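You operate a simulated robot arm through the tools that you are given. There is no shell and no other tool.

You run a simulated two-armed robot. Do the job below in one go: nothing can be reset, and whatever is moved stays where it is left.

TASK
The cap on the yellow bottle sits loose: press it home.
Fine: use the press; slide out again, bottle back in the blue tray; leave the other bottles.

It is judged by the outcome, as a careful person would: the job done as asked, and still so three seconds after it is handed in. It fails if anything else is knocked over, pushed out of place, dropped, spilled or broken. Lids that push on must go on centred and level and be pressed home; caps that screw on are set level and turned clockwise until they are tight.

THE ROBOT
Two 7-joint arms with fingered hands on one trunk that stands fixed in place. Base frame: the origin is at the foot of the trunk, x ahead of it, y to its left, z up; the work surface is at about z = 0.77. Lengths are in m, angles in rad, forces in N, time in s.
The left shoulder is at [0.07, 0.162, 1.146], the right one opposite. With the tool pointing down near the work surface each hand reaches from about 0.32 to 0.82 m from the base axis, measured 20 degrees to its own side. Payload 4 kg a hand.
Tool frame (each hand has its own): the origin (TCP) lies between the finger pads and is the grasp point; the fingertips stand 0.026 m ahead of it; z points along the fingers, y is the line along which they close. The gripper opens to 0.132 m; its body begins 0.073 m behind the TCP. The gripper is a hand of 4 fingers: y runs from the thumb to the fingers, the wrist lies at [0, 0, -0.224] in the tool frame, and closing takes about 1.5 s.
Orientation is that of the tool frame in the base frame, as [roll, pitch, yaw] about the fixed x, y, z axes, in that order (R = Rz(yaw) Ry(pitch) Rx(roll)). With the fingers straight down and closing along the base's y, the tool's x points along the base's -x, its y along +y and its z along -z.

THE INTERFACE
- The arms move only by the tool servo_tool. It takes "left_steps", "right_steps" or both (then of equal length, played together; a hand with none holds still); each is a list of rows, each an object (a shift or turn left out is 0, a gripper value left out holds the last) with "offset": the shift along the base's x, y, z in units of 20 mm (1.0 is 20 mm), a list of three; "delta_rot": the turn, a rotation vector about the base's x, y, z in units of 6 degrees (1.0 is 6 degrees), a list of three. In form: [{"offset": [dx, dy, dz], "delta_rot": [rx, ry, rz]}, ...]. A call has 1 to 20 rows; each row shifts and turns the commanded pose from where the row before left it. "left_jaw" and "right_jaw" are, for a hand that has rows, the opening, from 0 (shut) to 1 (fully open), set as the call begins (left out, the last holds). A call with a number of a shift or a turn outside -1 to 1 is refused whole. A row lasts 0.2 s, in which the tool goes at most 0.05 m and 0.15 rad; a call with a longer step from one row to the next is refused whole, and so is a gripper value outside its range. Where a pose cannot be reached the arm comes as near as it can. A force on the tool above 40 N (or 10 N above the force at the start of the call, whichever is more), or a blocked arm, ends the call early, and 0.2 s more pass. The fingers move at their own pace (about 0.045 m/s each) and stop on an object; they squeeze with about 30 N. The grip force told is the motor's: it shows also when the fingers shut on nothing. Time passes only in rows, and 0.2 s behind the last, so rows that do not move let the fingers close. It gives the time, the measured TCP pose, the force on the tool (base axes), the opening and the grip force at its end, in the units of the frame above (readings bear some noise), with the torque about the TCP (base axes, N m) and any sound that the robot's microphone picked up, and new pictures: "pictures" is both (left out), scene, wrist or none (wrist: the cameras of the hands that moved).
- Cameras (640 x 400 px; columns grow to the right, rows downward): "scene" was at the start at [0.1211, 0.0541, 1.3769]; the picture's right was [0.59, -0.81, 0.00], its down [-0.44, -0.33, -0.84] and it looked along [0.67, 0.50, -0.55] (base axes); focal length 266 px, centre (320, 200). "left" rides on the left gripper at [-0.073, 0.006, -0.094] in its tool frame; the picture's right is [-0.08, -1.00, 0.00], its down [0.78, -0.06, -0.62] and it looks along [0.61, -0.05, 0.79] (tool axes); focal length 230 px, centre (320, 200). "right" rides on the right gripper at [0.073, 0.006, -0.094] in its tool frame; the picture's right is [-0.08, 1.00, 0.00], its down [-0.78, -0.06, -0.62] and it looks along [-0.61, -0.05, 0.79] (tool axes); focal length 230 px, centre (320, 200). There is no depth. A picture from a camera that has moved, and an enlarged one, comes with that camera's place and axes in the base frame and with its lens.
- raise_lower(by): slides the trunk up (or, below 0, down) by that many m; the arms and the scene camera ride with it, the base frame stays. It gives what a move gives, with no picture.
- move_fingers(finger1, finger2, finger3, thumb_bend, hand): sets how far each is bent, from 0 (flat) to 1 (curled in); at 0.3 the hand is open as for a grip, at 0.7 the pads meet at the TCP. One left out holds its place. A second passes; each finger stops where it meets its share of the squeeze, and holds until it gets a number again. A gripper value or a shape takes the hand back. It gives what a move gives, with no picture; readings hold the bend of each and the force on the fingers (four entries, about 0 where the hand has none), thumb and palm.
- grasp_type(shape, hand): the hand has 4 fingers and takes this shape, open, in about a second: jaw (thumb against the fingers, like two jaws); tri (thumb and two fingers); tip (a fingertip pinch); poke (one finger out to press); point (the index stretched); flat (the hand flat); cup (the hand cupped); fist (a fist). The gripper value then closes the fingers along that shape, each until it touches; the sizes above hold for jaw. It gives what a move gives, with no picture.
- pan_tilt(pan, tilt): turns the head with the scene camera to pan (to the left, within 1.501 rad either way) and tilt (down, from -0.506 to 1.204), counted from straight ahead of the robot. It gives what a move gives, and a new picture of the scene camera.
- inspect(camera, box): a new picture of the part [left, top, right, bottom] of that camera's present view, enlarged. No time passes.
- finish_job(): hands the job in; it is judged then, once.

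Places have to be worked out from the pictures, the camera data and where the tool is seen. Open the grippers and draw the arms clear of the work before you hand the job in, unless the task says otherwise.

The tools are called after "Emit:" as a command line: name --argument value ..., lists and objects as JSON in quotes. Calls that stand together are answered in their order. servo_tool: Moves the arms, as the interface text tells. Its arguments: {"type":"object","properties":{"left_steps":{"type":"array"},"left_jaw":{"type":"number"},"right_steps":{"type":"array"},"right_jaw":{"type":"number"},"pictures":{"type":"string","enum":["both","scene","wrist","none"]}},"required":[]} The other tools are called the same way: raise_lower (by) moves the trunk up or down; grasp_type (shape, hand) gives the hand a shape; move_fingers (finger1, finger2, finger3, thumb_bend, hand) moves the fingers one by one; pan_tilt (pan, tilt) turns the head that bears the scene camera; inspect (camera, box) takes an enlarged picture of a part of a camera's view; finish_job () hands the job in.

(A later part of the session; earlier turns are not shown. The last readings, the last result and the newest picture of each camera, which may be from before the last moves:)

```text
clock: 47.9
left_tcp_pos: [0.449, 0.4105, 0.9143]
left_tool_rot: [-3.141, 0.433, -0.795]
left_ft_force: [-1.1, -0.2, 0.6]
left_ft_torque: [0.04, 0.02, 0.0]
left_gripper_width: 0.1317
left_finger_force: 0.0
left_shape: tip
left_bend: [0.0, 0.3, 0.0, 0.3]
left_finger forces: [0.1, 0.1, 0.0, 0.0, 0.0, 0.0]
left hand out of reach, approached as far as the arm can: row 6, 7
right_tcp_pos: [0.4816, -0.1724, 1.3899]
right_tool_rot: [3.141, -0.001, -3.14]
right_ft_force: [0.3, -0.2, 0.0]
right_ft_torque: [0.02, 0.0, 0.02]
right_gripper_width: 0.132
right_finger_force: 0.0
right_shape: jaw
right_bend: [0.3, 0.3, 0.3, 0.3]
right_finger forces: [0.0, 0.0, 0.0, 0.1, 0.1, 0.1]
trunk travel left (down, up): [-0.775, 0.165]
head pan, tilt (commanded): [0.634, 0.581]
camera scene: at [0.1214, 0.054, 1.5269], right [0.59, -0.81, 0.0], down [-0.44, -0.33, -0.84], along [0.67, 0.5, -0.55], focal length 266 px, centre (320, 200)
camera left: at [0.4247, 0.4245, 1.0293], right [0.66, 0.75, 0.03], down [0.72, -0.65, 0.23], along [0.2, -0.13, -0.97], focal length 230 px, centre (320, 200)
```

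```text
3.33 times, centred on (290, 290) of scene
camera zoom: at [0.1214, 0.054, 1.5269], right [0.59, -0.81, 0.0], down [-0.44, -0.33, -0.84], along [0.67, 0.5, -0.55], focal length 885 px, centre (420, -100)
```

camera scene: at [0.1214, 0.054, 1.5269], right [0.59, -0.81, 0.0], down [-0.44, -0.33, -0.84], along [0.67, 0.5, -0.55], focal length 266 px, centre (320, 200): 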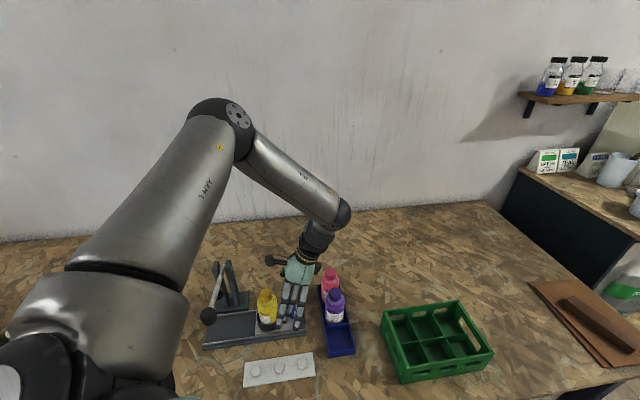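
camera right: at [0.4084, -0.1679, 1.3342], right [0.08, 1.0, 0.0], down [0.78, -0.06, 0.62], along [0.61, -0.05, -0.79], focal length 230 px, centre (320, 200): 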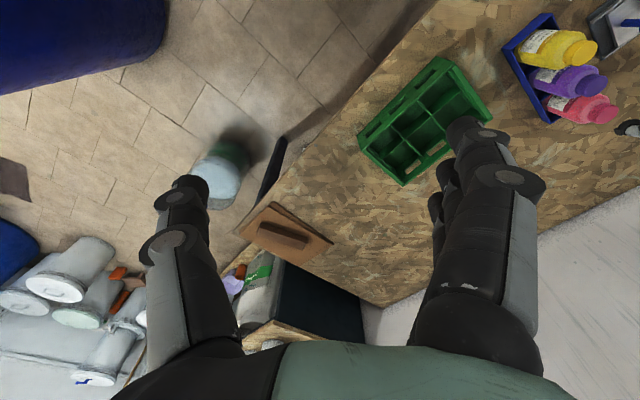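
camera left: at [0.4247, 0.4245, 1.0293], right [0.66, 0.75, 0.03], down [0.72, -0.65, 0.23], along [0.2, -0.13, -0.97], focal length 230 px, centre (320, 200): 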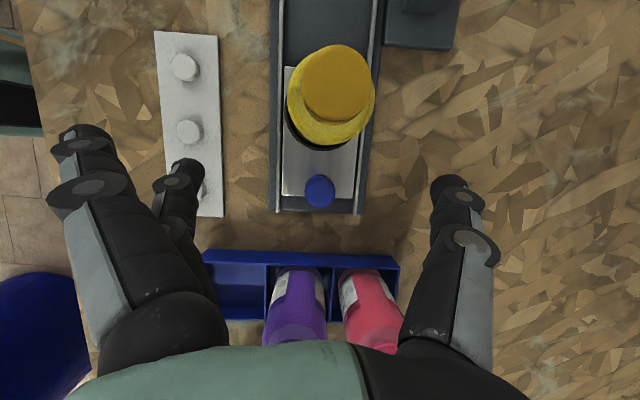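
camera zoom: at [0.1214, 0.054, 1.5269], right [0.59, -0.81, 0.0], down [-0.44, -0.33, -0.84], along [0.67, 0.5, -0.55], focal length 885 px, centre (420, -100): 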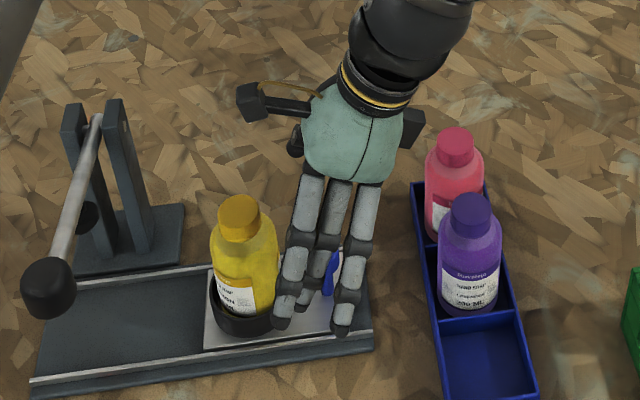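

The tilt isn't reachable lower down relative to the shoulder, but it was fine at z about 1.014. I'll go back up to that pose and then lower the whole hand with the trunk, which keeps the arm's shape.

Emit:
servo_tool --left_steps '[{"offset": [0.19, -0.15, 0.7]}, {"offset": [0.19, -0.15, 0.7]}, {"offset": [0.19, -0.15, 0.7]}, {"offset": [0, 0, 0.7]}, {"offset": [0, 0, 0.7]}, {"offset": [0, 0, 0.7]}, {"offset": [0, 0, 0.7]}, {"offset": [0, 0, 0.2]}, {}]'

Emit:
inspect --camera "left" --box '[240, 50, 400, 200]'

```text
clock: 49.9
left_tcp_pos: [0.4598, 0.4012, 1.0176]
left_tool_rot: [-3.14, 0.434, -0.793]
left_ft_force: [0.8, 0.3, -0.2]
left_ft_torque: [-0.04, 0.01, -0.01]
left_gripper_width: 0.1316
left_finger_force: 0.1
left_shape: tip
left_bend: [0.0, 0.3, 0.0, 0.3]
left_finger forces: [0.0, 0.0, 0.0, 0.0, 0.0, 0.0]
right_tcp_pos: [0.4808, -0.1721, 1.3888]
right_tool_rot: [3.14, 0.0, 3.141]
right_ft_force: [0.3, 0.2, -0.1]
right_ft_torque: [0.04, 0.01, -0.01]
right_gripper_width: 0.1316
right_finger_force: 0.1
right_shape: jaw
right_bend: [0.3, 0.3, 0.3, 0.3]
right_finger forces: [0.0, 0.0, 0.1, 0.0, 0.1, 0.0]
trunk travel left (down, up): [-0.775, 0.165]
head pan, tilt (commanded): [0.634, 0.581]
camera scene: at [0.1214, 0.0541, 1.5269], right [0.59, -0.81, 0.0], down [-0.44, -0.33, -0.84], along [0.67, 0.5, -0.55], focal length 266 px, centre (320, 200)
camera left: at [0.4361, 0.4152, 1.1321], right [0.66, 0.75, 0.03], down [0.72, -0.65, 0.23], along [0.19, -0.13, -0.97], focal length 230 px, centre (320, 200)
```

scene: 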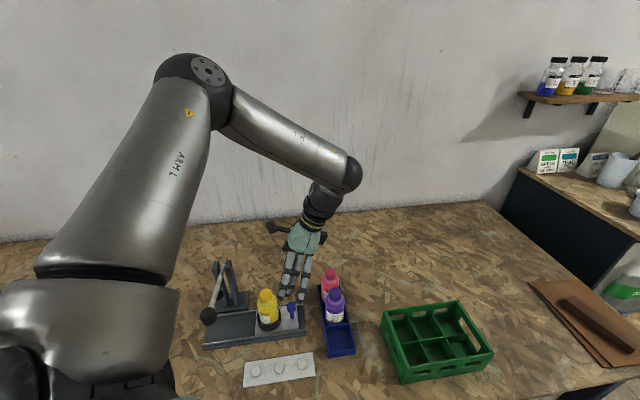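
left: 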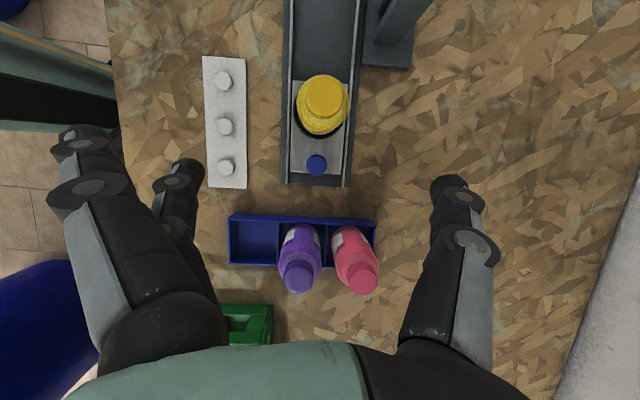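

```text
2.67 times, centred on (320, 125) of left
camera zoom: at [0.4361, 0.4152, 1.1321], right [0.66, 0.75, 0.03], down [0.72, -0.65, 0.23], along [0.19, -0.13, -0.97], focal length 614 px, centre (320, 400)
```

zoom: 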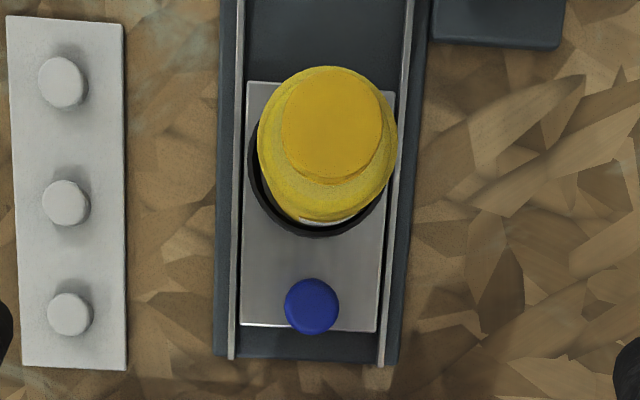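

The pose is good again. Before descending I'll test at this height that the same tilt is reachable where the knob will end up, about 0.117 m toward the press.

Emit:
servo_tool --left_steps '[{"offset": [-0.52, 0.52, 0]}, {"offset": [-0.52, 0.52, 0]}, {"offset": [-0.52, 0.52, 0]}, {"offset": [-0.52, 0.52, 0]}, {"offset": [-0.52, 0.52, 0]}, {"offset": [-0.52, 0.52, 0]}, {"offset": [-0.52, 0.52, 0]}, {"offset": [-0.52, 0.52, 0]}, {}]'

Emit:
inspect --camera "scene" --box '[180, 200, 340, 360]'

Emit:
inspect --camera "left" --box '[200, 20, 480, 220]'

```text
clock: 51.9
left_tcp_pos: [0.3771, 0.4832, 1.0144]
left_tool_rot: [-3.14, 0.434, -0.794]
left_ft_force: [0.0, 0.0, -0.4]
left_ft_torque: [-0.03, -0.01, 0.0]
left_gripper_width: 0.1319
left_finger_force: 0.0
left_shape: tip
left_bend: [0.0, 0.3, 0.0, 0.3]
left_finger forces: [0.0, 0.0, 0.0, 0.0, 0.1, 0.1]
right_tcp_pos: [0.4822, -0.1724, 1.3891]
right_tool_rot: [3.14, 0.0, -3.142]
right_ft_force: [0.2, 0.1, 0.3]
right_ft_torque: [0.02, -0.01, 0.0]
right_gripper_width: 0.1315
right_finger_force: 0.1
right_shape: jaw
right_bend: [0.3, 0.3, 0.3, 0.3]
right_finger forces: [0.0, 0.0, 0.0, 0.0, 0.1, 0.0]
trunk travel left (down, up): [-0.775, 0.165]
head pan, tilt (commanded): [0.634, 0.581]
camera scene: at [0.1214, 0.0537, 1.5269], right [0.59, -0.81, 0.0], down [-0.44, -0.33, -0.84], along [0.67, 0.5, -0.55], focal length 266 px, centre (320, 200)
camera left: at [0.353, 0.4984, 1.1315], right [0.66, 0.75, 0.03], down [0.72, -0.65, 0.23], along [0.19, -0.13, -0.97], focal length 230 px, centre (320, 200)
```

scene: 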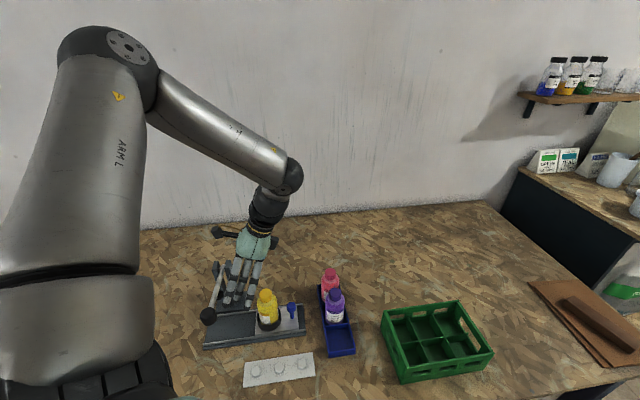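
left: 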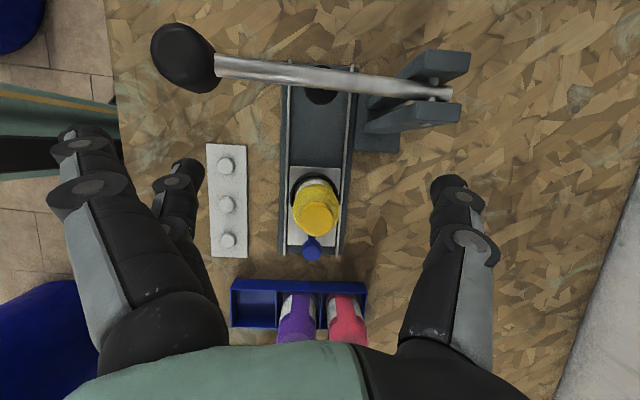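

```text
2.50 times, centred on (260, 280) of scene
camera zoom: at [0.1214, 0.0537, 1.5269], right [0.59, -0.81, 0.0], down [-0.44, -0.33, -0.84], along [0.67, 0.5, -0.55], focal length 664 px, centre (470, 0)
```

zoom: 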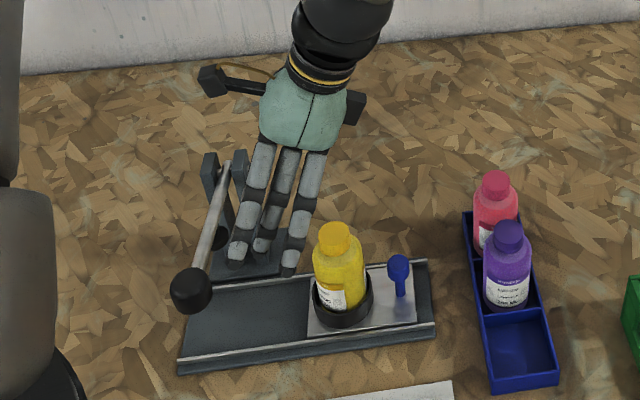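

```text
2.00 times, centred on (340, 120) of left
camera zoom: at [0.353, 0.4984, 1.1315], right [0.66, 0.75, 0.03], down [0.72, -0.65, 0.23], along [0.19, -0.13, -0.97], focal length 460 px, centre (280, 360)
```

zoom: 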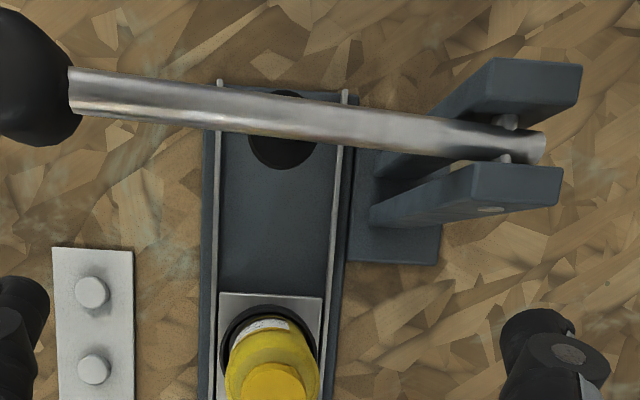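

The final spot is reachable at this tilt. From above, the pad sits under the lever near (0.323, 0.535), so the plate has to travel about 0.12 m. I'll go back over the knob.

Emit:
servo_tool --left_steps '[{"offset": [0.52, -0.515, 0]}, {"offset": [0.52, -0.515, 0]}, {"offset": [0.52, -0.515, 0]}, {"offset": [0.52, -0.515, 0]}, {"offset": [0.52, -0.51, 0]}, {"offset": [0.52, -0.51, 0]}, {"offset": [0.52, -0.51, 0.05]}, {"offset": [0.51, -0.51, 0.05]}, {}]' --pictures "none"

Emit:
raise_lower --by -0.11

Emit:
inspect --camera "left" --box '[160, 50, 480, 250]'

Emit:
inspect --camera "scene" --box '[220, 200, 360, 340]'

```text
clock: 53.9
left_tcp_pos: [0.4596, 0.4017, 1.0183]
left_tool_rot: [-3.142, 0.435, -0.794]
left_ft_force: [-0.4, 0.3, -0.2]
left_ft_torque: [0.02, 0.0, 0.0]
left_gripper_width: 0.1318
left_finger_force: 0.0
left_shape: tip
left_bend: [0.0, 0.3, 0.0, 0.3]
left_finger forces: [0.0, 0.1, 0.0, 0.1, 0.1, 0.0]
right_tcp_pos: [0.4818, -0.1728, 1.389]
right_tool_rot: [-3.141, 0.0, -3.141]
right_ft_force: [0.1, 0.5, -0.8]
right_ft_torque: [0.01, -0.01, 0.0]
right_gripper_width: 0.1318
right_finger_force: 0.0
right_shape: jaw
right_bend: [0.3, 0.3, 0.3, 0.3]
right_finger forces: [0.1, 0.0, 0.0, 0.0, 0.0, 0.0]
trunk travel left (down, up): [-0.775, 0.165]
head pan, tilt (commanded): [0.634, 0.581]
```

```text
clock: 55.3
left_tcp_pos: [0.4586, 0.4021, 0.9093]
left_tool_rot: [-3.139, 0.435, -0.795]
left_ft_force: [0.9, 0.2, 0.1]
left_ft_torque: [0.0, -0.01, 0.03]
left_gripper_width: 0.1319
left_finger_force: 0.1
left_shape: tip
left_bend: [0.0, 0.3, 0.0, 0.3]
left_finger forces: [0.0, 0.0, 0.0, 0.0, 0.1, 0.0]
right_tcp_pos: [0.4809, -0.1724, 1.2785]
right_tool_rot: [-3.141, 0.001, -3.141]
right_ft_force: [0.2, 0.0, -0.6]
right_ft_torque: [0.04, 0.02, 0.02]
right_gripper_width: 0.1318
right_finger_force: 0.0
right_shape: jaw
right_bend: [0.3, 0.3, 0.3, 0.3]
right_finger forces: [0.1, 0.1, 0.1, 0.0, 0.1, 0.0]
trunk travel left (down, up): [-0.665, 0.275]
head pan, tilt (commanded): [0.634, 0.581]
```

```text
2.00 times, centred on (320, 150) of left
camera zoom: at [0.4359, 0.4161, 1.0241], right [0.66, 0.75, 0.03], down [0.72, -0.65, 0.23], along [0.19, -0.13, -0.97], focal length 460 px, centre (320, 300)
```

zoom: 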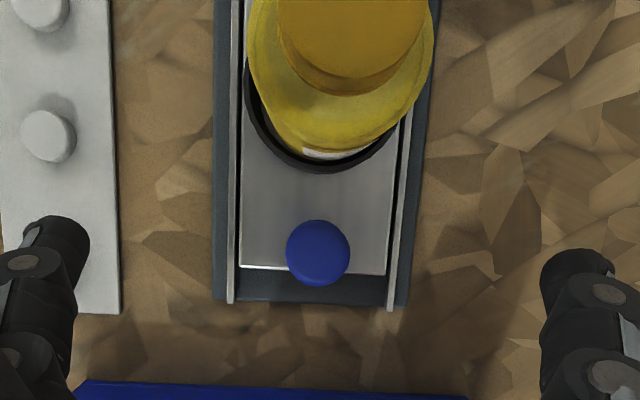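

```text
2.86 times, centred on (290, 270) of scene
camera zoom: at [0.1209, 0.0539, 1.417], right [0.59, -0.81, 0.0], down [-0.44, -0.33, -0.84], along [0.67, 0.5, -0.55], focal length 758 px, centre (406, 0)
```

zoom: 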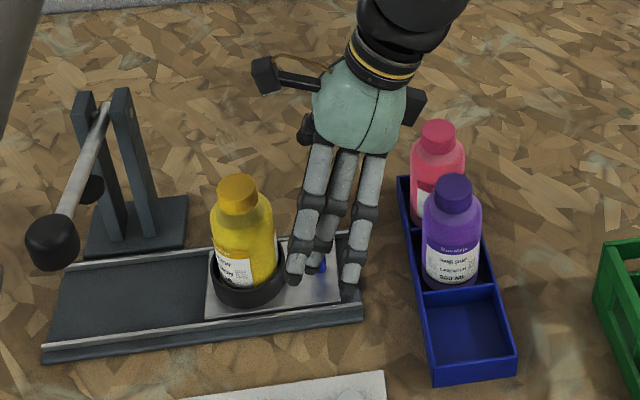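

The knob is centred between the finger and the thumb. I'll lower the trunk 0.055 m so the fingertips come beside the knob head.

Emit:
raise_lower --by -0.055

Emit:
inspect --camera "left" --box '[160, 50, 480, 250]'

Emit:
inspect --camera "scene" --box '[230, 210, 350, 330]'

```text
clock: 56.2
left_tcp_pos: [0.4591, 0.4008, 0.8534]
left_tool_rot: [-3.14, 0.433, -0.794]
left_ft_force: [-0.2, 0.2, -0.2]
left_ft_torque: [0.02, -0.03, -0.03]
left_gripper_width: 0.1317
left_finger_force: 0.1
left_shape: tip
left_bend: [0.0, 0.3, 0.0, 0.3]
left_finger forces: [0.0, 0.0, 0.0, 0.0, 0.0, 0.0]
right_tcp_pos: [0.4812, -0.1727, 1.225]
right_tool_rot: [-3.141, 0.0, 3.141]
right_ft_force: [-0.6, -0.4, 0.5]
right_ft_torque: [-0.02, -0.01, 0.0]
right_gripper_width: 0.1319
right_finger_force: 0.1
right_shape: jaw
right_bend: [0.3, 0.3, 0.3, 0.3]
right_finger forces: [0.1, 0.0, 0.1, 0.0, 0.1, 0.0]
trunk travel left (down, up): [-0.61, 0.33]
head pan, tilt (commanded): [0.634, 0.581]
```

```text
2.00 times, centred on (320, 150) of left
camera zoom: at [0.4359, 0.4161, 0.969], right [0.66, 0.75, 0.03], down [0.72, -0.65, 0.23], along [0.19, -0.13, -0.97], focal length 460 px, centre (320, 300)
```

zoom: 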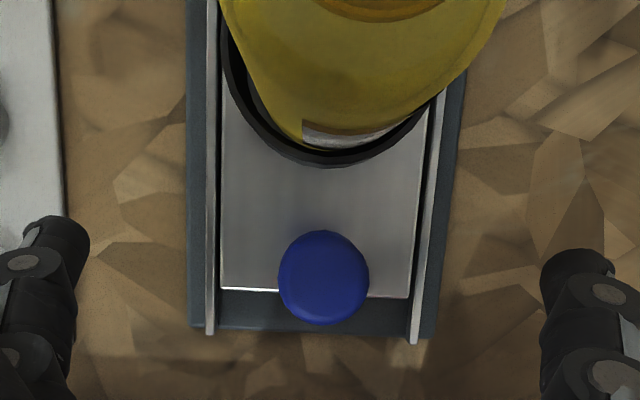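

```text
3.33 times, centred on (290, 270) of scene
camera zoom: at [0.1209, 0.0539, 1.3619], right [0.59, -0.81, 0.0], down [-0.44, -0.33, -0.84], along [0.67, 0.5, -0.55], focal length 885 px, centre (420, -33)
```

zoom: 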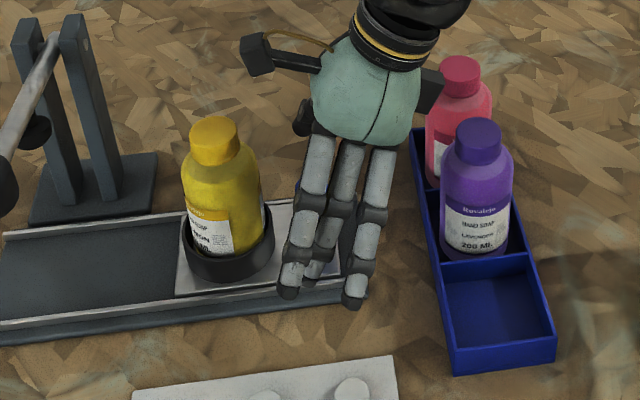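

The knob is between the fingertips. I'll close the tip pinch on it.

Emit:
servo_tool --left_steps '[{}, {}, {}, {}, {}, {}, {}, {}, {}, {}]' --left_jaw 0.0

Emit:
inspect --camera "left" --box '[160, 50, 480, 250]'

Emit:
inspect --camera "scene" --box '[230, 210, 350, 330]'

```text
clock: 58.4
left_tcp_pos: [0.4594, 0.4026, 0.8529]
left_tool_rot: [-3.139, 0.432, -0.794]
left_ft_force: [-1.9, 1.2, -2.4]
left_ft_torque: [0.01, 0.06, -0.01]
left_gripper_width: 0.0178
left_finger_force: 30.1
left_shape: tip
left_bend: [0.26, 0.72, 0.26, 0.7]
left_finger forces: [0.0, 26.6, 0.1, 0.0, 26.2, 0.0]
right_tcp_pos: [0.4819, -0.1722, 1.2239]
right_tool_rot: [3.14, 0.0, -3.141]
right_ft_force: [0.2, -0.1, -0.7]
right_ft_torque: [0.0, 0.02, -0.01]
right_gripper_width: 0.1318
right_finger_force: 0.0
right_shape: jaw
right_bend: [0.3, 0.3, 0.3, 0.3]
right_finger forces: [0.1, 0.0, 0.0, 0.0, 0.0, 0.0]
trunk travel left (down, up): [-0.61, 0.33]
head pan, tilt (commanded): [0.634, 0.581]
camera scene: at [0.121, 0.0546, 1.3618], right [0.59, -0.81, 0.0], down [-0.44, -0.33, -0.84], along [0.67, 0.5, -0.55], focal length 266 px, centre (320, 200)
camera left: at [0.4357, 0.4167, 0.9686], right [0.66, 0.75, 0.03], down [0.72, -0.65, 0.23], along [0.19, -0.13, -0.97], focal length 230 px, centre (320, 200)
```

scene: 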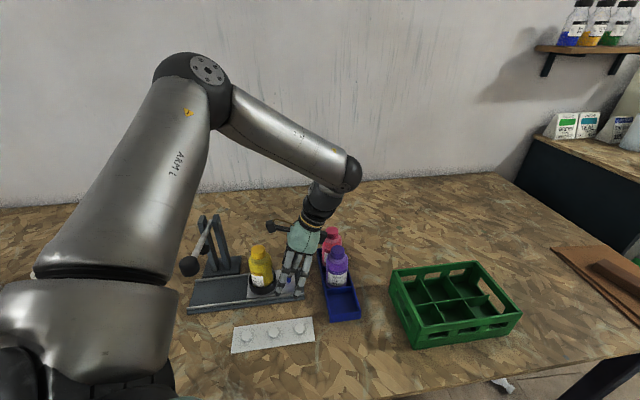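
left: 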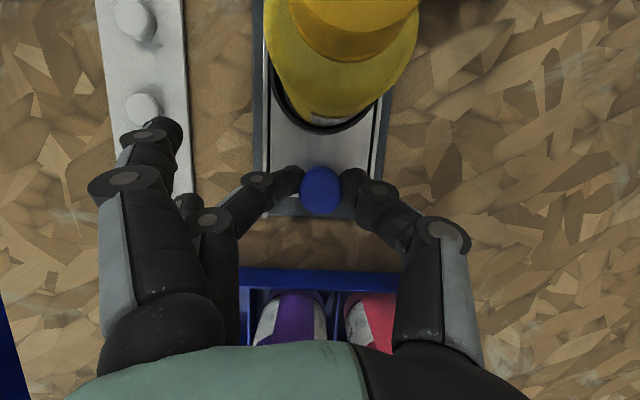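

```text
2.00 times, centred on (320, 150) of left
camera zoom: at [0.4357, 0.4167, 0.9686], right [0.66, 0.75, 0.03], down [0.72, -0.65, 0.23], along [0.19, -0.13, -0.97], focal length 460 px, centre (320, 300)
```

zoom: 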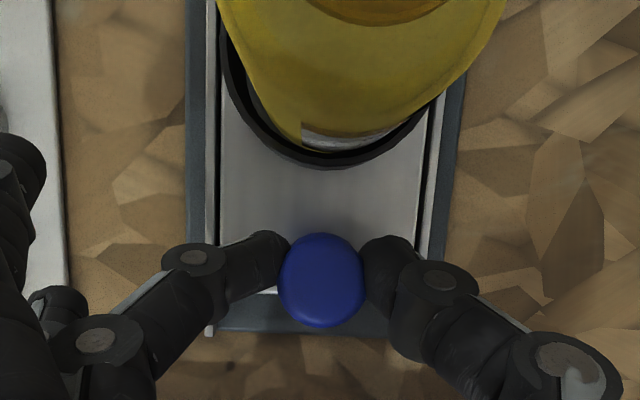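

```text
3.33 times, centred on (290, 270) of scene
camera zoom: at [0.121, 0.0546, 1.3618], right [0.59, -0.81, 0.0], down [-0.44, -0.33, -0.84], along [0.67, 0.5, -0.55], focal length 885 px, centre (420, -33)
```

zoom: 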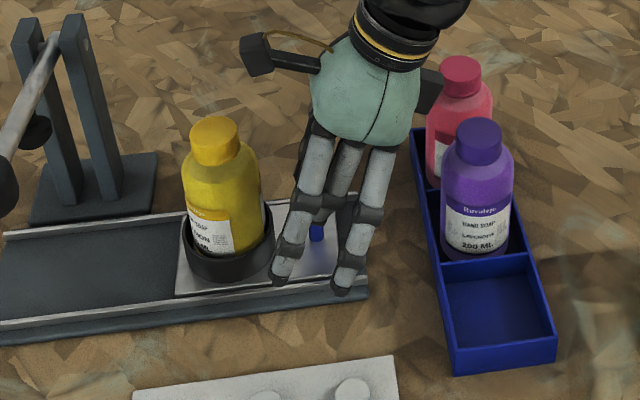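

The knob is firmly pinched with about 26 N on each side and the bottle is undisturbed. I'll slide the plate along the rail toward the press, about 0.095 m slowly, then check.

Emit:
servo_tool --left_steps '[{"offset": [-0.12, 0.12, 0]}, {"offset": [-0.2, 0.2, 0]}, {"offset": [-0.3, 0.3, 0]}, {"offset": [-0.33, 0.33, 0]}, {"offset": [-0.33, 0.33, 0]}, {"offset": [-0.33, 0.33, 0]}, {"offset": [-0.33, 0.33, 0]}, {"offset": [-0.33, 0.33, 0]}, {"offset": [-0.33, 0.33, 0]}, {"offset": [-0.33, 0.33, 0]}, {"offset": [-0.24, 0.24, 0]}, {"offset": [-0.12, 0.12, 0]}, {}]'

Emit:
inspect --camera "left" --box '[200, 0, 480, 220]'

Emit:
inspect --camera "scene" --box '[170, 200, 310, 330]'

```text
clock: 61.2
left_tcp_pos: [0.3928, 0.4683, 0.8525]
left_tool_rot: [-3.14, 0.438, -0.795]
left_ft_force: [1.2, -0.3, -3.7]
left_ft_torque: [-0.04, -0.04, 0.0]
left_gripper_width: 0.0181
left_finger_force: 30.1
left_shape: tip
left_bend: [0.26, 0.72, 0.26, 0.7]
left_finger forces: [0.1, 26.4, 0.1, 0.0, 26.4, 0.0]
right_tcp_pos: [0.4827, -0.1722, 1.2237]
right_tool_rot: [3.142, 0.0, 3.141]
right_ft_force: [1.0, 0.2, 0.0]
right_ft_torque: [0.0, 0.02, 0.02]
right_gripper_width: 0.1315
right_finger_force: 0.0
right_shape: jaw
right_bend: [0.3, 0.3, 0.3, 0.3]
right_finger forces: [0.0, 0.1, 0.0, 0.1, 0.1, 0.0]
trunk travel left (down, up): [-0.61, 0.33]
head pan, tilt (commanded): [0.634, 0.581]
camera scene: at [0.1215, 0.0544, 1.3618], right [0.59, -0.81, 0.0], down [-0.44, -0.33, -0.84], along [0.67, 0.5, -0.55], focal length 266 px, centre (320, 200)
camera left: at [0.3701, 0.4824, 0.9687], right [0.66, 0.75, 0.03], down [0.72, -0.65, 0.23], along [0.19, -0.13, -0.97], focal length 230 px, centre (320, 200)
```

scene: 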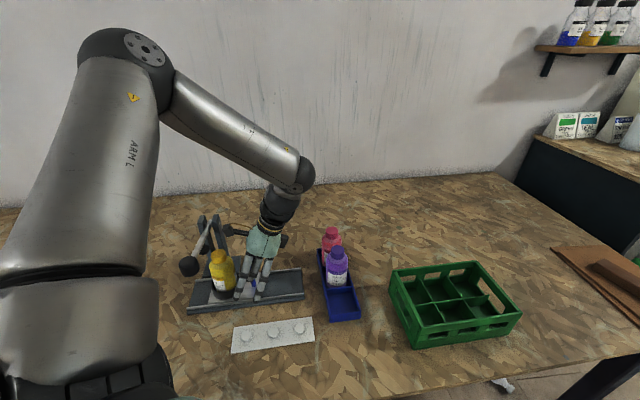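
left: 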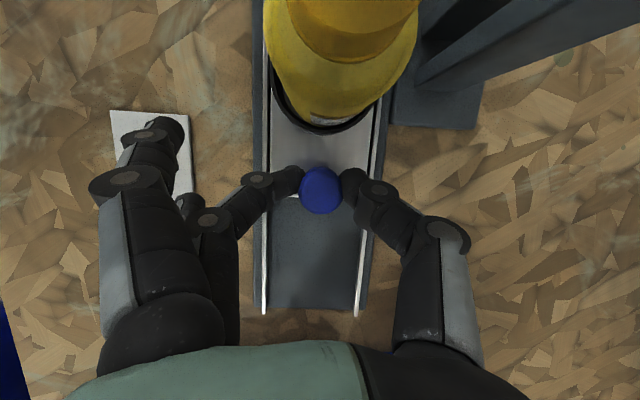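

```text
1.82 times, centred on (340, 110) of left
camera zoom: at [0.3701, 0.4824, 0.9687], right [0.66, 0.75, 0.03], down [0.72, -0.65, 0.23], along [0.19, -0.13, -0.97], focal length 418 px, centre (284, 364)
```

zoom: 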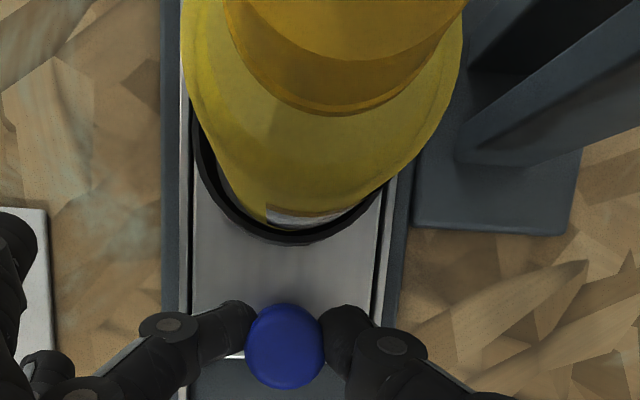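

```text
3.08 times, centred on (240, 265) of scene
camera zoom: at [0.1215, 0.0544, 1.3618], right [0.59, -0.81, 0.0], down [-0.44, -0.33, -0.84], along [0.67, 0.5, -0.55], focal length 817 px, centre (566, 0)
```

zoom: 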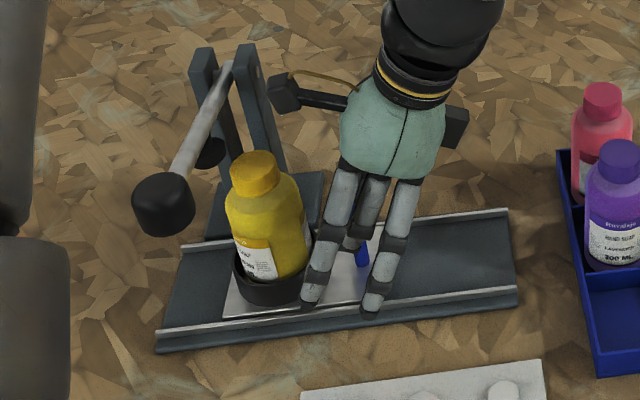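

The plate has moved 0.094 m with the bottle riding steadily. Before the last few centimetres I'll check the pad's height against the cap top.

Emit:
inspect --camera "scene" --box '[180, 210, 250, 280]'

Emit:
inspect --camera "left" --box '[240, 0, 480, 100]'

```text
5.71 times, centred on (215, 245) of scene
camera zoom: at [0.1215, 0.0544, 1.3618], right [0.59, -0.81, 0.0], down [-0.44, -0.33, -0.84], along [0.67, 0.5, -0.55], focal length 1517 px, centre (920, -57)
```

zoom: 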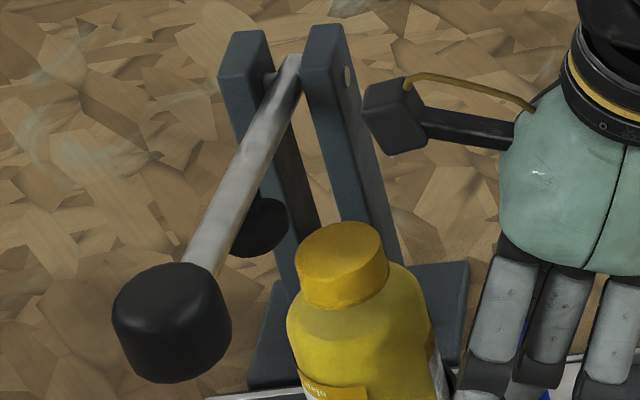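

```text
2.67 times, centred on (360, 50) of left
camera zoom: at [0.3701, 0.4824, 0.9687], right [0.66, 0.75, 0.03], down [0.72, -0.65, 0.23], along [0.19, -0.13, -0.97], focal length 614 px, centre (213, 600)
```

zoom: 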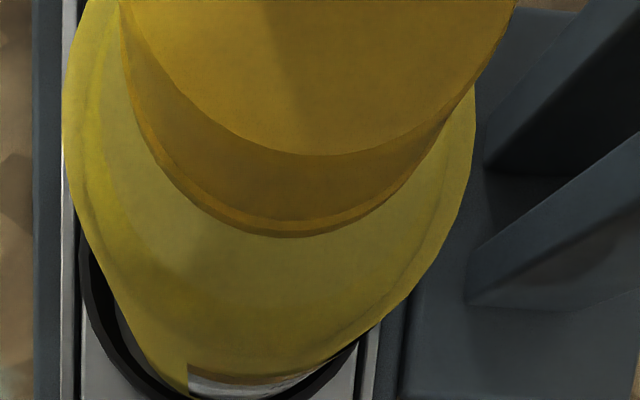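

The cap top is at z about 0.910 and the pad's underside at about 0.935, so the cap passes under freely. About 26 mm remain, so I'll advance in 5 mm steps and watch for the end stop.

Emit:
servo_tool --left_steps '[{"offset": [-0.17, 0.17, 0]}, {"offset": [-0.18, 0.18, 0]}, {"offset": [-0.18, 0.18, 0]}, {"offset": [-0.18, 0.18, 0]}, {"offset": [-0.12, 0.12, 0]}, {}]'

Emit:
inspect --camera "scene" --box '[170, 210, 260, 310]'

Emit:
inspect --camera "left" --box '[180, 0, 480, 220]'

```text
clock: 62.6
left_tcp_pos: [0.3772, 0.4845, 0.8527]
left_tool_rot: [-3.139, 0.433, -0.794]
left_ft_force: [-1.2, 1.8, -4.9]
left_ft_torque: [0.03, 0.04, 0.01]
left_gripper_width: 0.0179
left_finger_force: 30.4
left_shape: tip
left_bend: [0.26, 0.72, 0.26, 0.7]
left_finger forces: [0.0, 27.0, 0.0, 0.1, 26.5, 0.0]
right_tcp_pos: [0.4819, -0.1723, 1.2242]
right_tool_rot: [-3.141, 0.002, 3.14]
right_ft_force: [0.0, 0.1, 0.1]
right_ft_torque: [0.02, 0.03, 0.0]
right_gripper_width: 0.1318
right_finger_force: 0.0
right_shape: jaw
right_bend: [0.3, 0.3, 0.3, 0.3]
right_finger forces: [0.0, 0.0, 0.1, 0.0, 0.0, 0.1]
trunk travel left (down, up): [-0.61, 0.33]
head pan, tilt (commanded): [0.634, 0.581]
camera scene: at [0.1211, 0.0547, 1.3618], right [0.59, -0.81, 0.0], down [-0.44, -0.33, -0.84], along [0.67, 0.5, -0.55], focal length 266 px, centre (320, 200)
camera left: at [0.3534, 0.4992, 0.9687], right [0.66, 0.75, 0.03], down [0.72, -0.65, 0.23], along [0.19, -0.13, -0.97], focal length 230 px, centre (320, 200)
```

scene: 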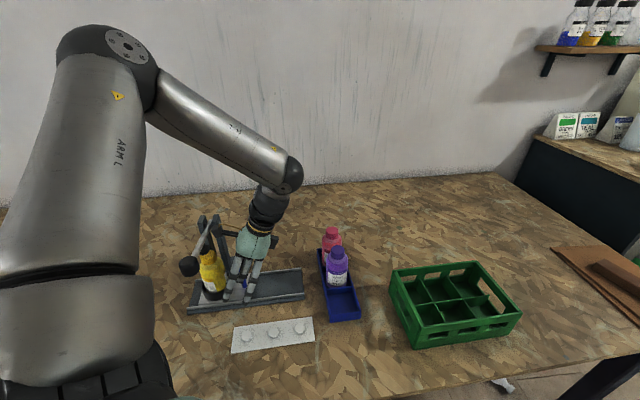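
left: 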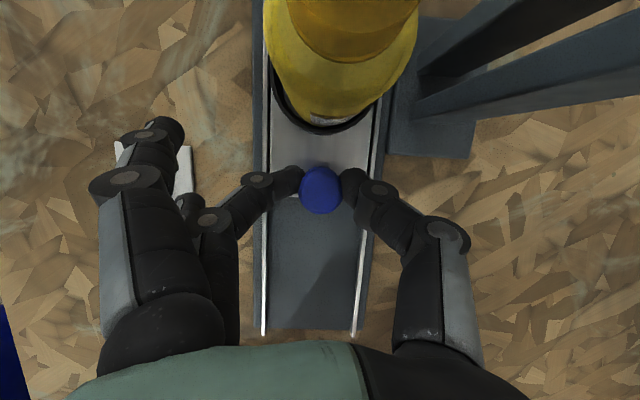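

```text
4.00 times, centred on (215, 260) of scene
camera zoom: at [0.1211, 0.0547, 1.3618], right [0.59, -0.81, 0.0], down [-0.44, -0.33, -0.84], along [0.67, 0.5, -0.55], focal length 1062 px, centre (740, -40)
```

zoom: 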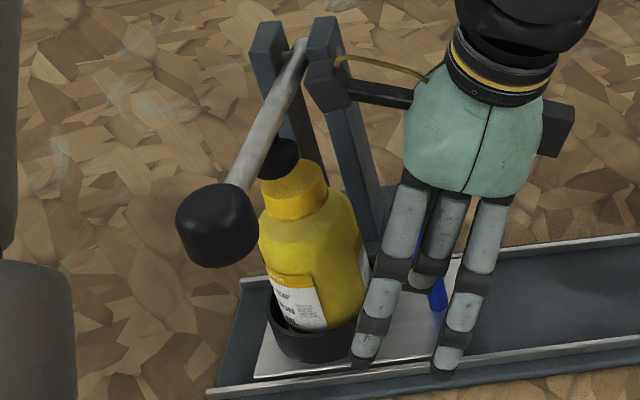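

```text
1.82 times, centred on (330, 110) of left
camera zoom: at [0.3534, 0.4992, 0.9687], right [0.66, 0.75, 0.03], down [0.72, -0.65, 0.23], along [0.19, -0.13, -0.97], focal length 418 px, centre (302, 364)
```

zoom: 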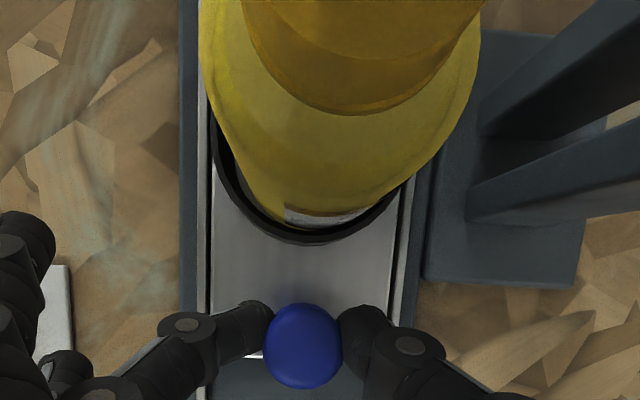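

Triangulating from two views puts the pad at (0.323, 0.5346), bottom z about 0.929, while the ring is still about 5 mm short of it along the rail. I'll advance those last 5 mm gently.

Emit:
servo_tool --left_steps '[{"offset": [-0.1, 0.1, 0]}, {"offset": [-0.1, 0.1, 0]}, {}]'

Emit:
inspect --camera "scene" --box '[170, 210, 260, 310]'

```text
clock: 63.4
left_tcp_pos: [0.3734, 0.4881, 0.8528]
left_tool_rot: [-3.14, 0.434, -0.796]
left_ft_force: [3.2, -2.1, -4.9]
left_ft_torque: [-0.06, -0.04, 0.03]
left_gripper_width: 0.0179
left_finger_force: 30.2
left_shape: tip
left_bend: [0.26, 0.72, 0.26, 0.7]
left_finger forces: [0.0, 26.1, 0.0, 0.1, 25.4, 0.1]
right_tcp_pos: [0.4823, -0.1729, 1.2248]
right_tool_rot: [-3.14, 0.001, 3.141]
right_ft_force: [-0.2, -0.9, -0.1]
right_ft_torque: [0.01, 0.01, 0.0]
right_gripper_width: 0.1319
right_finger_force: 0.0
right_shape: jaw
right_bend: [0.3, 0.3, 0.3, 0.3]
right_finger forces: [0.0, 0.1, 0.0, 0.0, 0.0, 0.1]
trunk travel left (down, up): [-0.61, 0.33]
head pan, tilt (commanded): [0.634, 0.581]
camera scene: at [0.1219, 0.054, 1.3618], right [0.59, -0.81, 0.0], down [-0.44, -0.33, -0.84], along [0.67, 0.49, -0.55], focal length 266 px, centre (320, 200)
camera left: at [0.3505, 0.5021, 0.9687], right [0.66, 0.75, 0.03], down [0.72, -0.65, 0.23], along [0.19, -0.13, -0.97], focal length 230 px, centre (320, 200)
```

scene: 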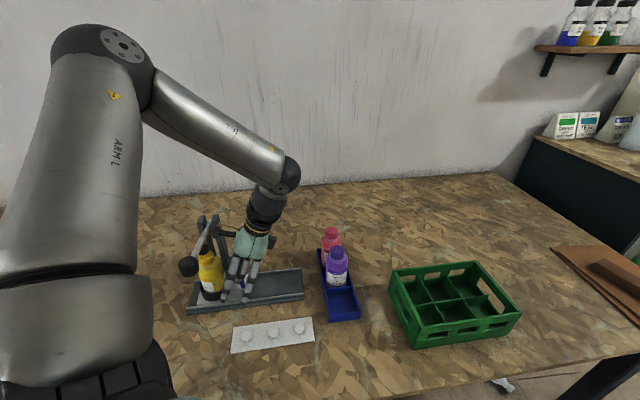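
left: 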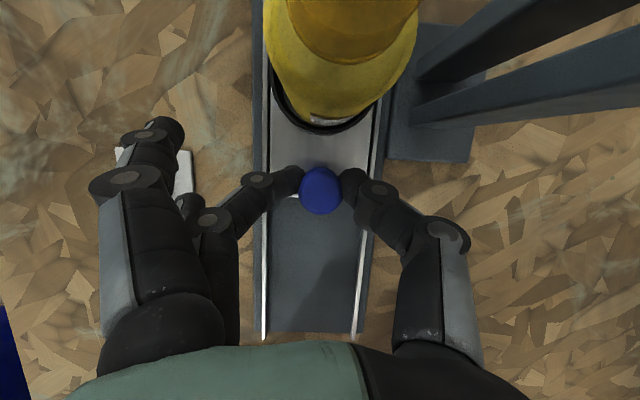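

```text
4.00 times, centred on (215, 260) of scene
camera zoom: at [0.1219, 0.054, 1.3618], right [0.59, -0.81, 0.0], down [-0.44, -0.33, -0.84], along [0.67, 0.49, -0.55], focal length 1062 px, centre (740, -40)
```

zoom: 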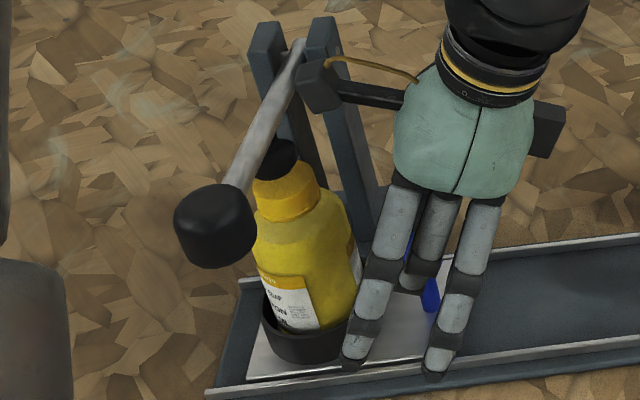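

The ring is now under the pad by my estimate, with travel at 0.121 m. I'll probe another 2 mm to feel whether there's an end stop.

Emit:
servo_tool --left_steps '[{"offset": [-0.07, 0.07, 0]}, {}, {}]' --pictures "none"

```text
clock: 64.2
left_tcp_pos: [0.3737, 0.4883, 0.853]
left_tool_rot: [-3.141, 0.434, -0.796]
left_ft_force: [7.9, -10.1, -6.4]
left_ft_torque: [-0.22, -0.11, 0.02]
left_gripper_width: 0.0177
left_finger_force: 29.6
left_shape: tip
left_bend: [0.26, 0.72, 0.26, 0.7]
left_finger forces: [0.0, 25.7, 0.0, 0.0, 23.7, 0.0]
right_tcp_pos: [0.483, -0.175, 1.2235]
right_tool_rot: [-3.141, -0.003, -3.142]
right_ft_force: [-1.4, -0.3, -0.3]
right_ft_torque: [0.0, -0.01, 0.01]
right_gripper_width: 0.1315
right_finger_force: 0.0
right_shape: jaw
right_bend: [0.3, 0.3, 0.3, 0.3]
right_finger forces: [0.1, 0.1, 0.0, 0.0, 0.1, 0.0]
trunk travel left (down, up): [-0.61, 0.33]
head pan, tilt (commanded): [0.634, 0.581]
```

That's the end stop: the force rises to about 13 N with no motion, so the bottle is under the pad. I'll ease off 1 mm, open the pinch and back away from the knob, outward and up.

Emit:
servo_tool --left_steps '[{"offset": [0.06, -0.06, 0]}, {}, {}, {}, {}, {}, {}, {}]' --left_jaw 1.0

Emit:
inspect --camera "left" --box '[160, 50, 480, 250]'

```text
clock: 66.0
left_tcp_pos: [0.3734, 0.4883, 0.8529]
left_tool_rot: [-3.139, 0.435, -0.794]
left_ft_force: [0.2, 0.0, 0.6]
left_ft_torque: [-0.05, 0.0, -0.01]
left_gripper_width: 0.1319
left_finger_force: 0.1
left_shape: tip
left_bend: [0.0, 0.3, 0.0, 0.3]
left_finger forces: [0.0, 0.0, 0.1, 0.0, 0.0, 0.0]
right_tcp_pos: [0.4811, -0.1735, 1.223]
right_tool_rot: [3.141, 0.0, 3.141]
right_ft_force: [-0.2, -0.1, 0.0]
right_ft_torque: [0.04, -0.01, 0.02]
right_gripper_width: 0.1319
right_finger_force: 0.0
right_shape: jaw
right_bend: [0.3, 0.3, 0.3, 0.3]
right_finger forces: [0.0, 0.0, 0.1, 0.0, 0.0, 0.0]
trunk travel left (down, up): [-0.61, 0.33]
head pan, tilt (commanded): [0.634, 0.581]
camera scene: at [0.1212, 0.0539, 1.3619], right [0.59, -0.81, 0.0], down [-0.44, -0.33, -0.84], along [0.67, 0.5, -0.55], focal length 266 px, centre (320, 200)
camera left: at [0.3495, 0.5026, 0.9689], right [0.66, 0.75, 0.03], down [0.72, -0.65, 0.23], along [0.19, -0.13, -0.97], focal length 230 px, centre (320, 200)
```

scene: 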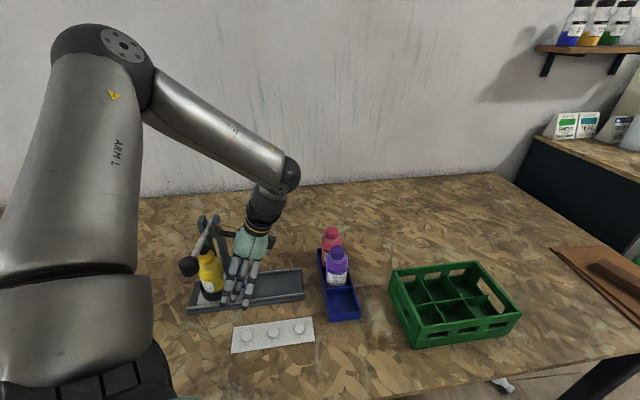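
left: 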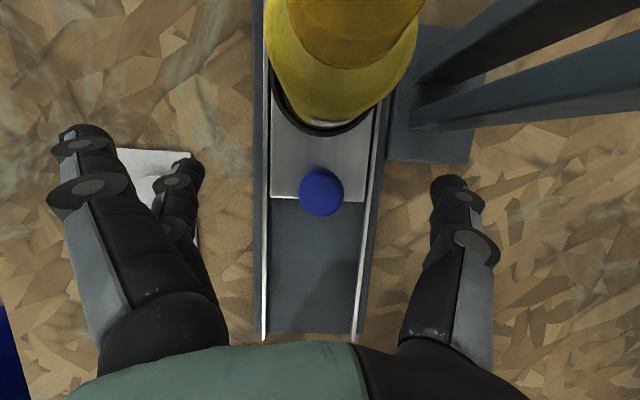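

```text
2.00 times, centred on (320, 150) of left
camera zoom: at [0.3495, 0.5026, 0.9689], right [0.66, 0.75, 0.03], down [0.72, -0.65, 0.23], along [0.19, -0.13, -0.97], focal length 460 px, centre (320, 300)
```

zoom: 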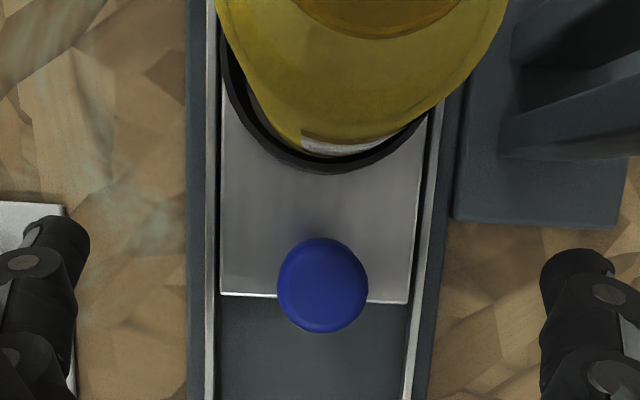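

The plate stays put with the knob free. I'll raise the trunk 0.12 m to lift the hand straight up, then level the hand and move up and away from the lever.

Emit:
raise_lower --by 0.12

Emit:
servo_tool --left_steps '[{"offset": [0.15, -0.15, 0.6], "delta_rot": [-0.37, -0.363, 0]}, {"offset": [0.15, -0.15, 0.6], "delta_rot": [-0.37, -0.363, 0]}, {"offset": [0.15, -0.15, 0.6], "delta_rot": [-0.37, -0.363, 0]}, {"offset": [0.15, -0.15, 0.6], "delta_rot": [-0.37, -0.363, 0]}, {"offset": [0.15, -0.15, 0.6], "delta_rot": [-0.37, -0.363, 0]}, {"offset": [0.15, -0.15, 0.6], "delta_rot": [-0.37, -0.363, 0]}, {"offset": [0.15, -0.15, 0.6], "delta_rot": [-0.37, -0.363, 0]}, {"offset": [0.15, -0.15, 0.6], "delta_rot": [-0.37, -0.363, 0]}, {}]'

Emit:
grasp_type --shape "jaw" --hand "left"

Emit:
inspect --camera "scene" --box '[160, 230, 280, 350]'

```text
clock: 67.5
left_tcp_pos: [0.3734, 0.4893, 0.9723]
left_tool_rot: [-3.14, 0.433, -0.794]
left_ft_force: [0.2, -0.6, -0.3]
left_ft_torque: [0.0, 0.0, -0.01]
left_gripper_width: 0.1322
left_finger_force: 0.1
left_shape: tip
left_bend: [0.0, 0.3, 0.0, 0.3]
left_finger forces: [0.1, 0.1, 0.0, 0.0, 0.0, 0.1]
right_tcp_pos: [0.4815, -0.1735, 1.3442]
right_tool_rot: [3.141, 0.0, -3.141]
right_ft_force: [0.0, -0.9, 0.5]
right_ft_torque: [0.01, -0.01, 0.02]
right_gripper_width: 0.1319
right_finger_force: 0.1
right_shape: jaw
right_bend: [0.3, 0.3, 0.3, 0.3]
right_finger forces: [0.0, 0.0, 0.0, 0.0, 0.0, 0.1]
trunk travel left (down, up): [-0.73, 0.21]
head pan, tilt (commanded): [0.634, 0.581]
```

```text
clock: 69.5
left_tcp_pos: [0.3963, 0.4639, 1.0688]
left_tool_rot: [-3.139, 0.0, -0.794]
left_ft_force: [0.7, 0.1, 0.1]
left_ft_torque: [0.0, 0.01, 0.01]
left_gripper_width: 0.1319
left_finger_force: 0.1
left_shape: tip
left_bend: [0.0, 0.3, 0.0, 0.3]
left_finger forces: [0.1, 0.1, 0.1, 0.1, 0.0, 0.1]
right_tcp_pos: [0.4819, -0.1727, 1.3447]
right_tool_rot: [3.141, 0.0, -3.141]
right_ft_force: [0.8, 0.5, -0.6]
right_ft_torque: [0.0, 0.02, -0.01]
right_gripper_width: 0.1317
right_finger_force: 0.1
right_shape: jaw
right_bend: [0.3, 0.3, 0.3, 0.3]
right_finger forces: [0.1, 0.0, 0.1, 0.1, 0.0, 0.0]
trunk travel left (down, up): [-0.73, 0.21]
head pan, tilt (commanded): [0.634, 0.581]
camera scene: at [0.1215, 0.0539, 1.4818], right [0.59, -0.81, 0.0], down [-0.44, -0.33, -0.84], along [0.67, 0.5, -0.55], focal length 266 px, centre (320, 200)
camera left: at [0.3419, 0.5113, 1.1628], right [0.66, 0.75, 0.0], down [0.59, -0.52, 0.62], along [0.47, -0.4, -0.79], focal length 230 px, centre (320, 200)
```

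scene: 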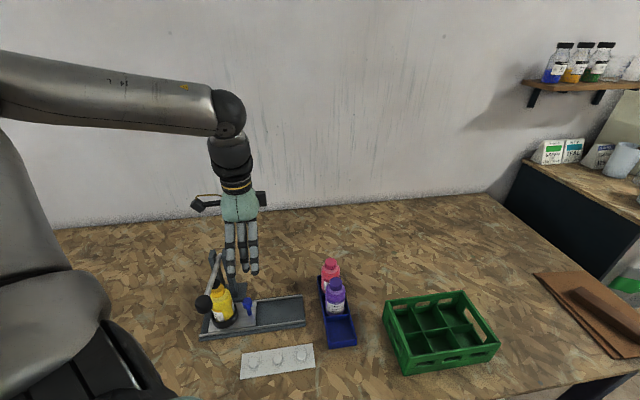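
left: 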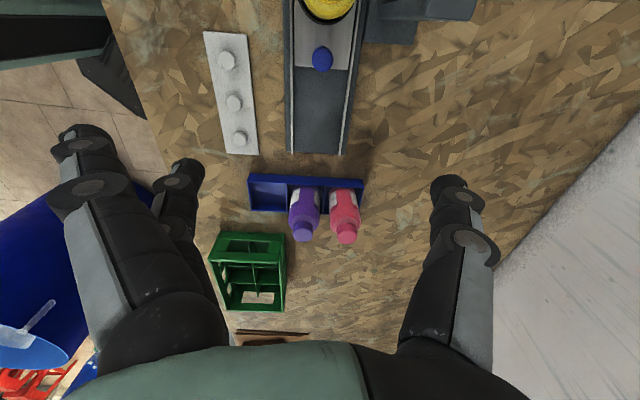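

```text
clock: 70.4
left_tcp_pos: [0.3974, 0.4633, 1.0686]
left_tool_rot: [-3.138, 0.0, -0.793]
left_ft_force: [-0.2, 0.5, 0.0]
left_ft_torque: [-0.01, -0.03, -0.01]
left_gripper_width: 0.132
left_finger_force: 0.0
left_shape: jaw
left_bend: [0.3, 0.3, 0.3, 0.3]
left_finger forces: [0.0, 0.0, 0.1, 0.0, 0.1, 0.0]
right_tcp_pos: [0.481, -0.1727, 1.3439]
right_tool_rot: [-3.142, 0.0, -3.141]
right_ft_force: [0.4, 0.7, -0.1]
right_ft_torque: [0.0, 0.0, 0.02]
right_gripper_width: 0.1319
right_finger_force: 0.0
right_shape: jaw
right_bend: [0.3, 0.3, 0.3, 0.3]
right_finger forces: [0.1, 0.0, 0.0, 0.0, 0.1, 0.0]
trunk travel left (down, up): [-0.73, 0.21]
head pan, tilt (commanded): [0.634, 0.581]
```

```text
3.33 times, centred on (220, 290) of scene
camera zoom: at [0.121, 0.0541, 1.4819], right [0.59, -0.81, 0.0], down [-0.44, -0.33, -0.84], along [0.67, 0.5, -0.55], focal length 885 px, centre (653, -100)
```

zoom: 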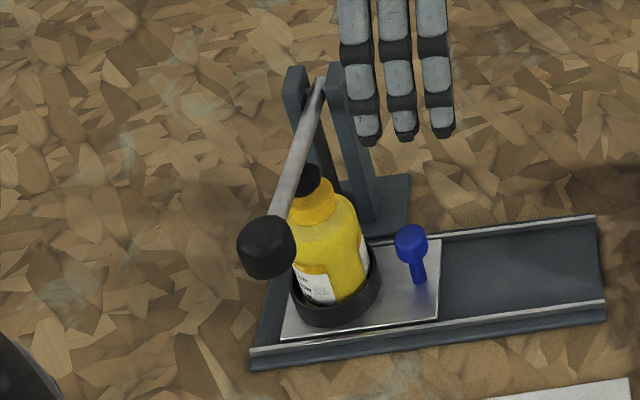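

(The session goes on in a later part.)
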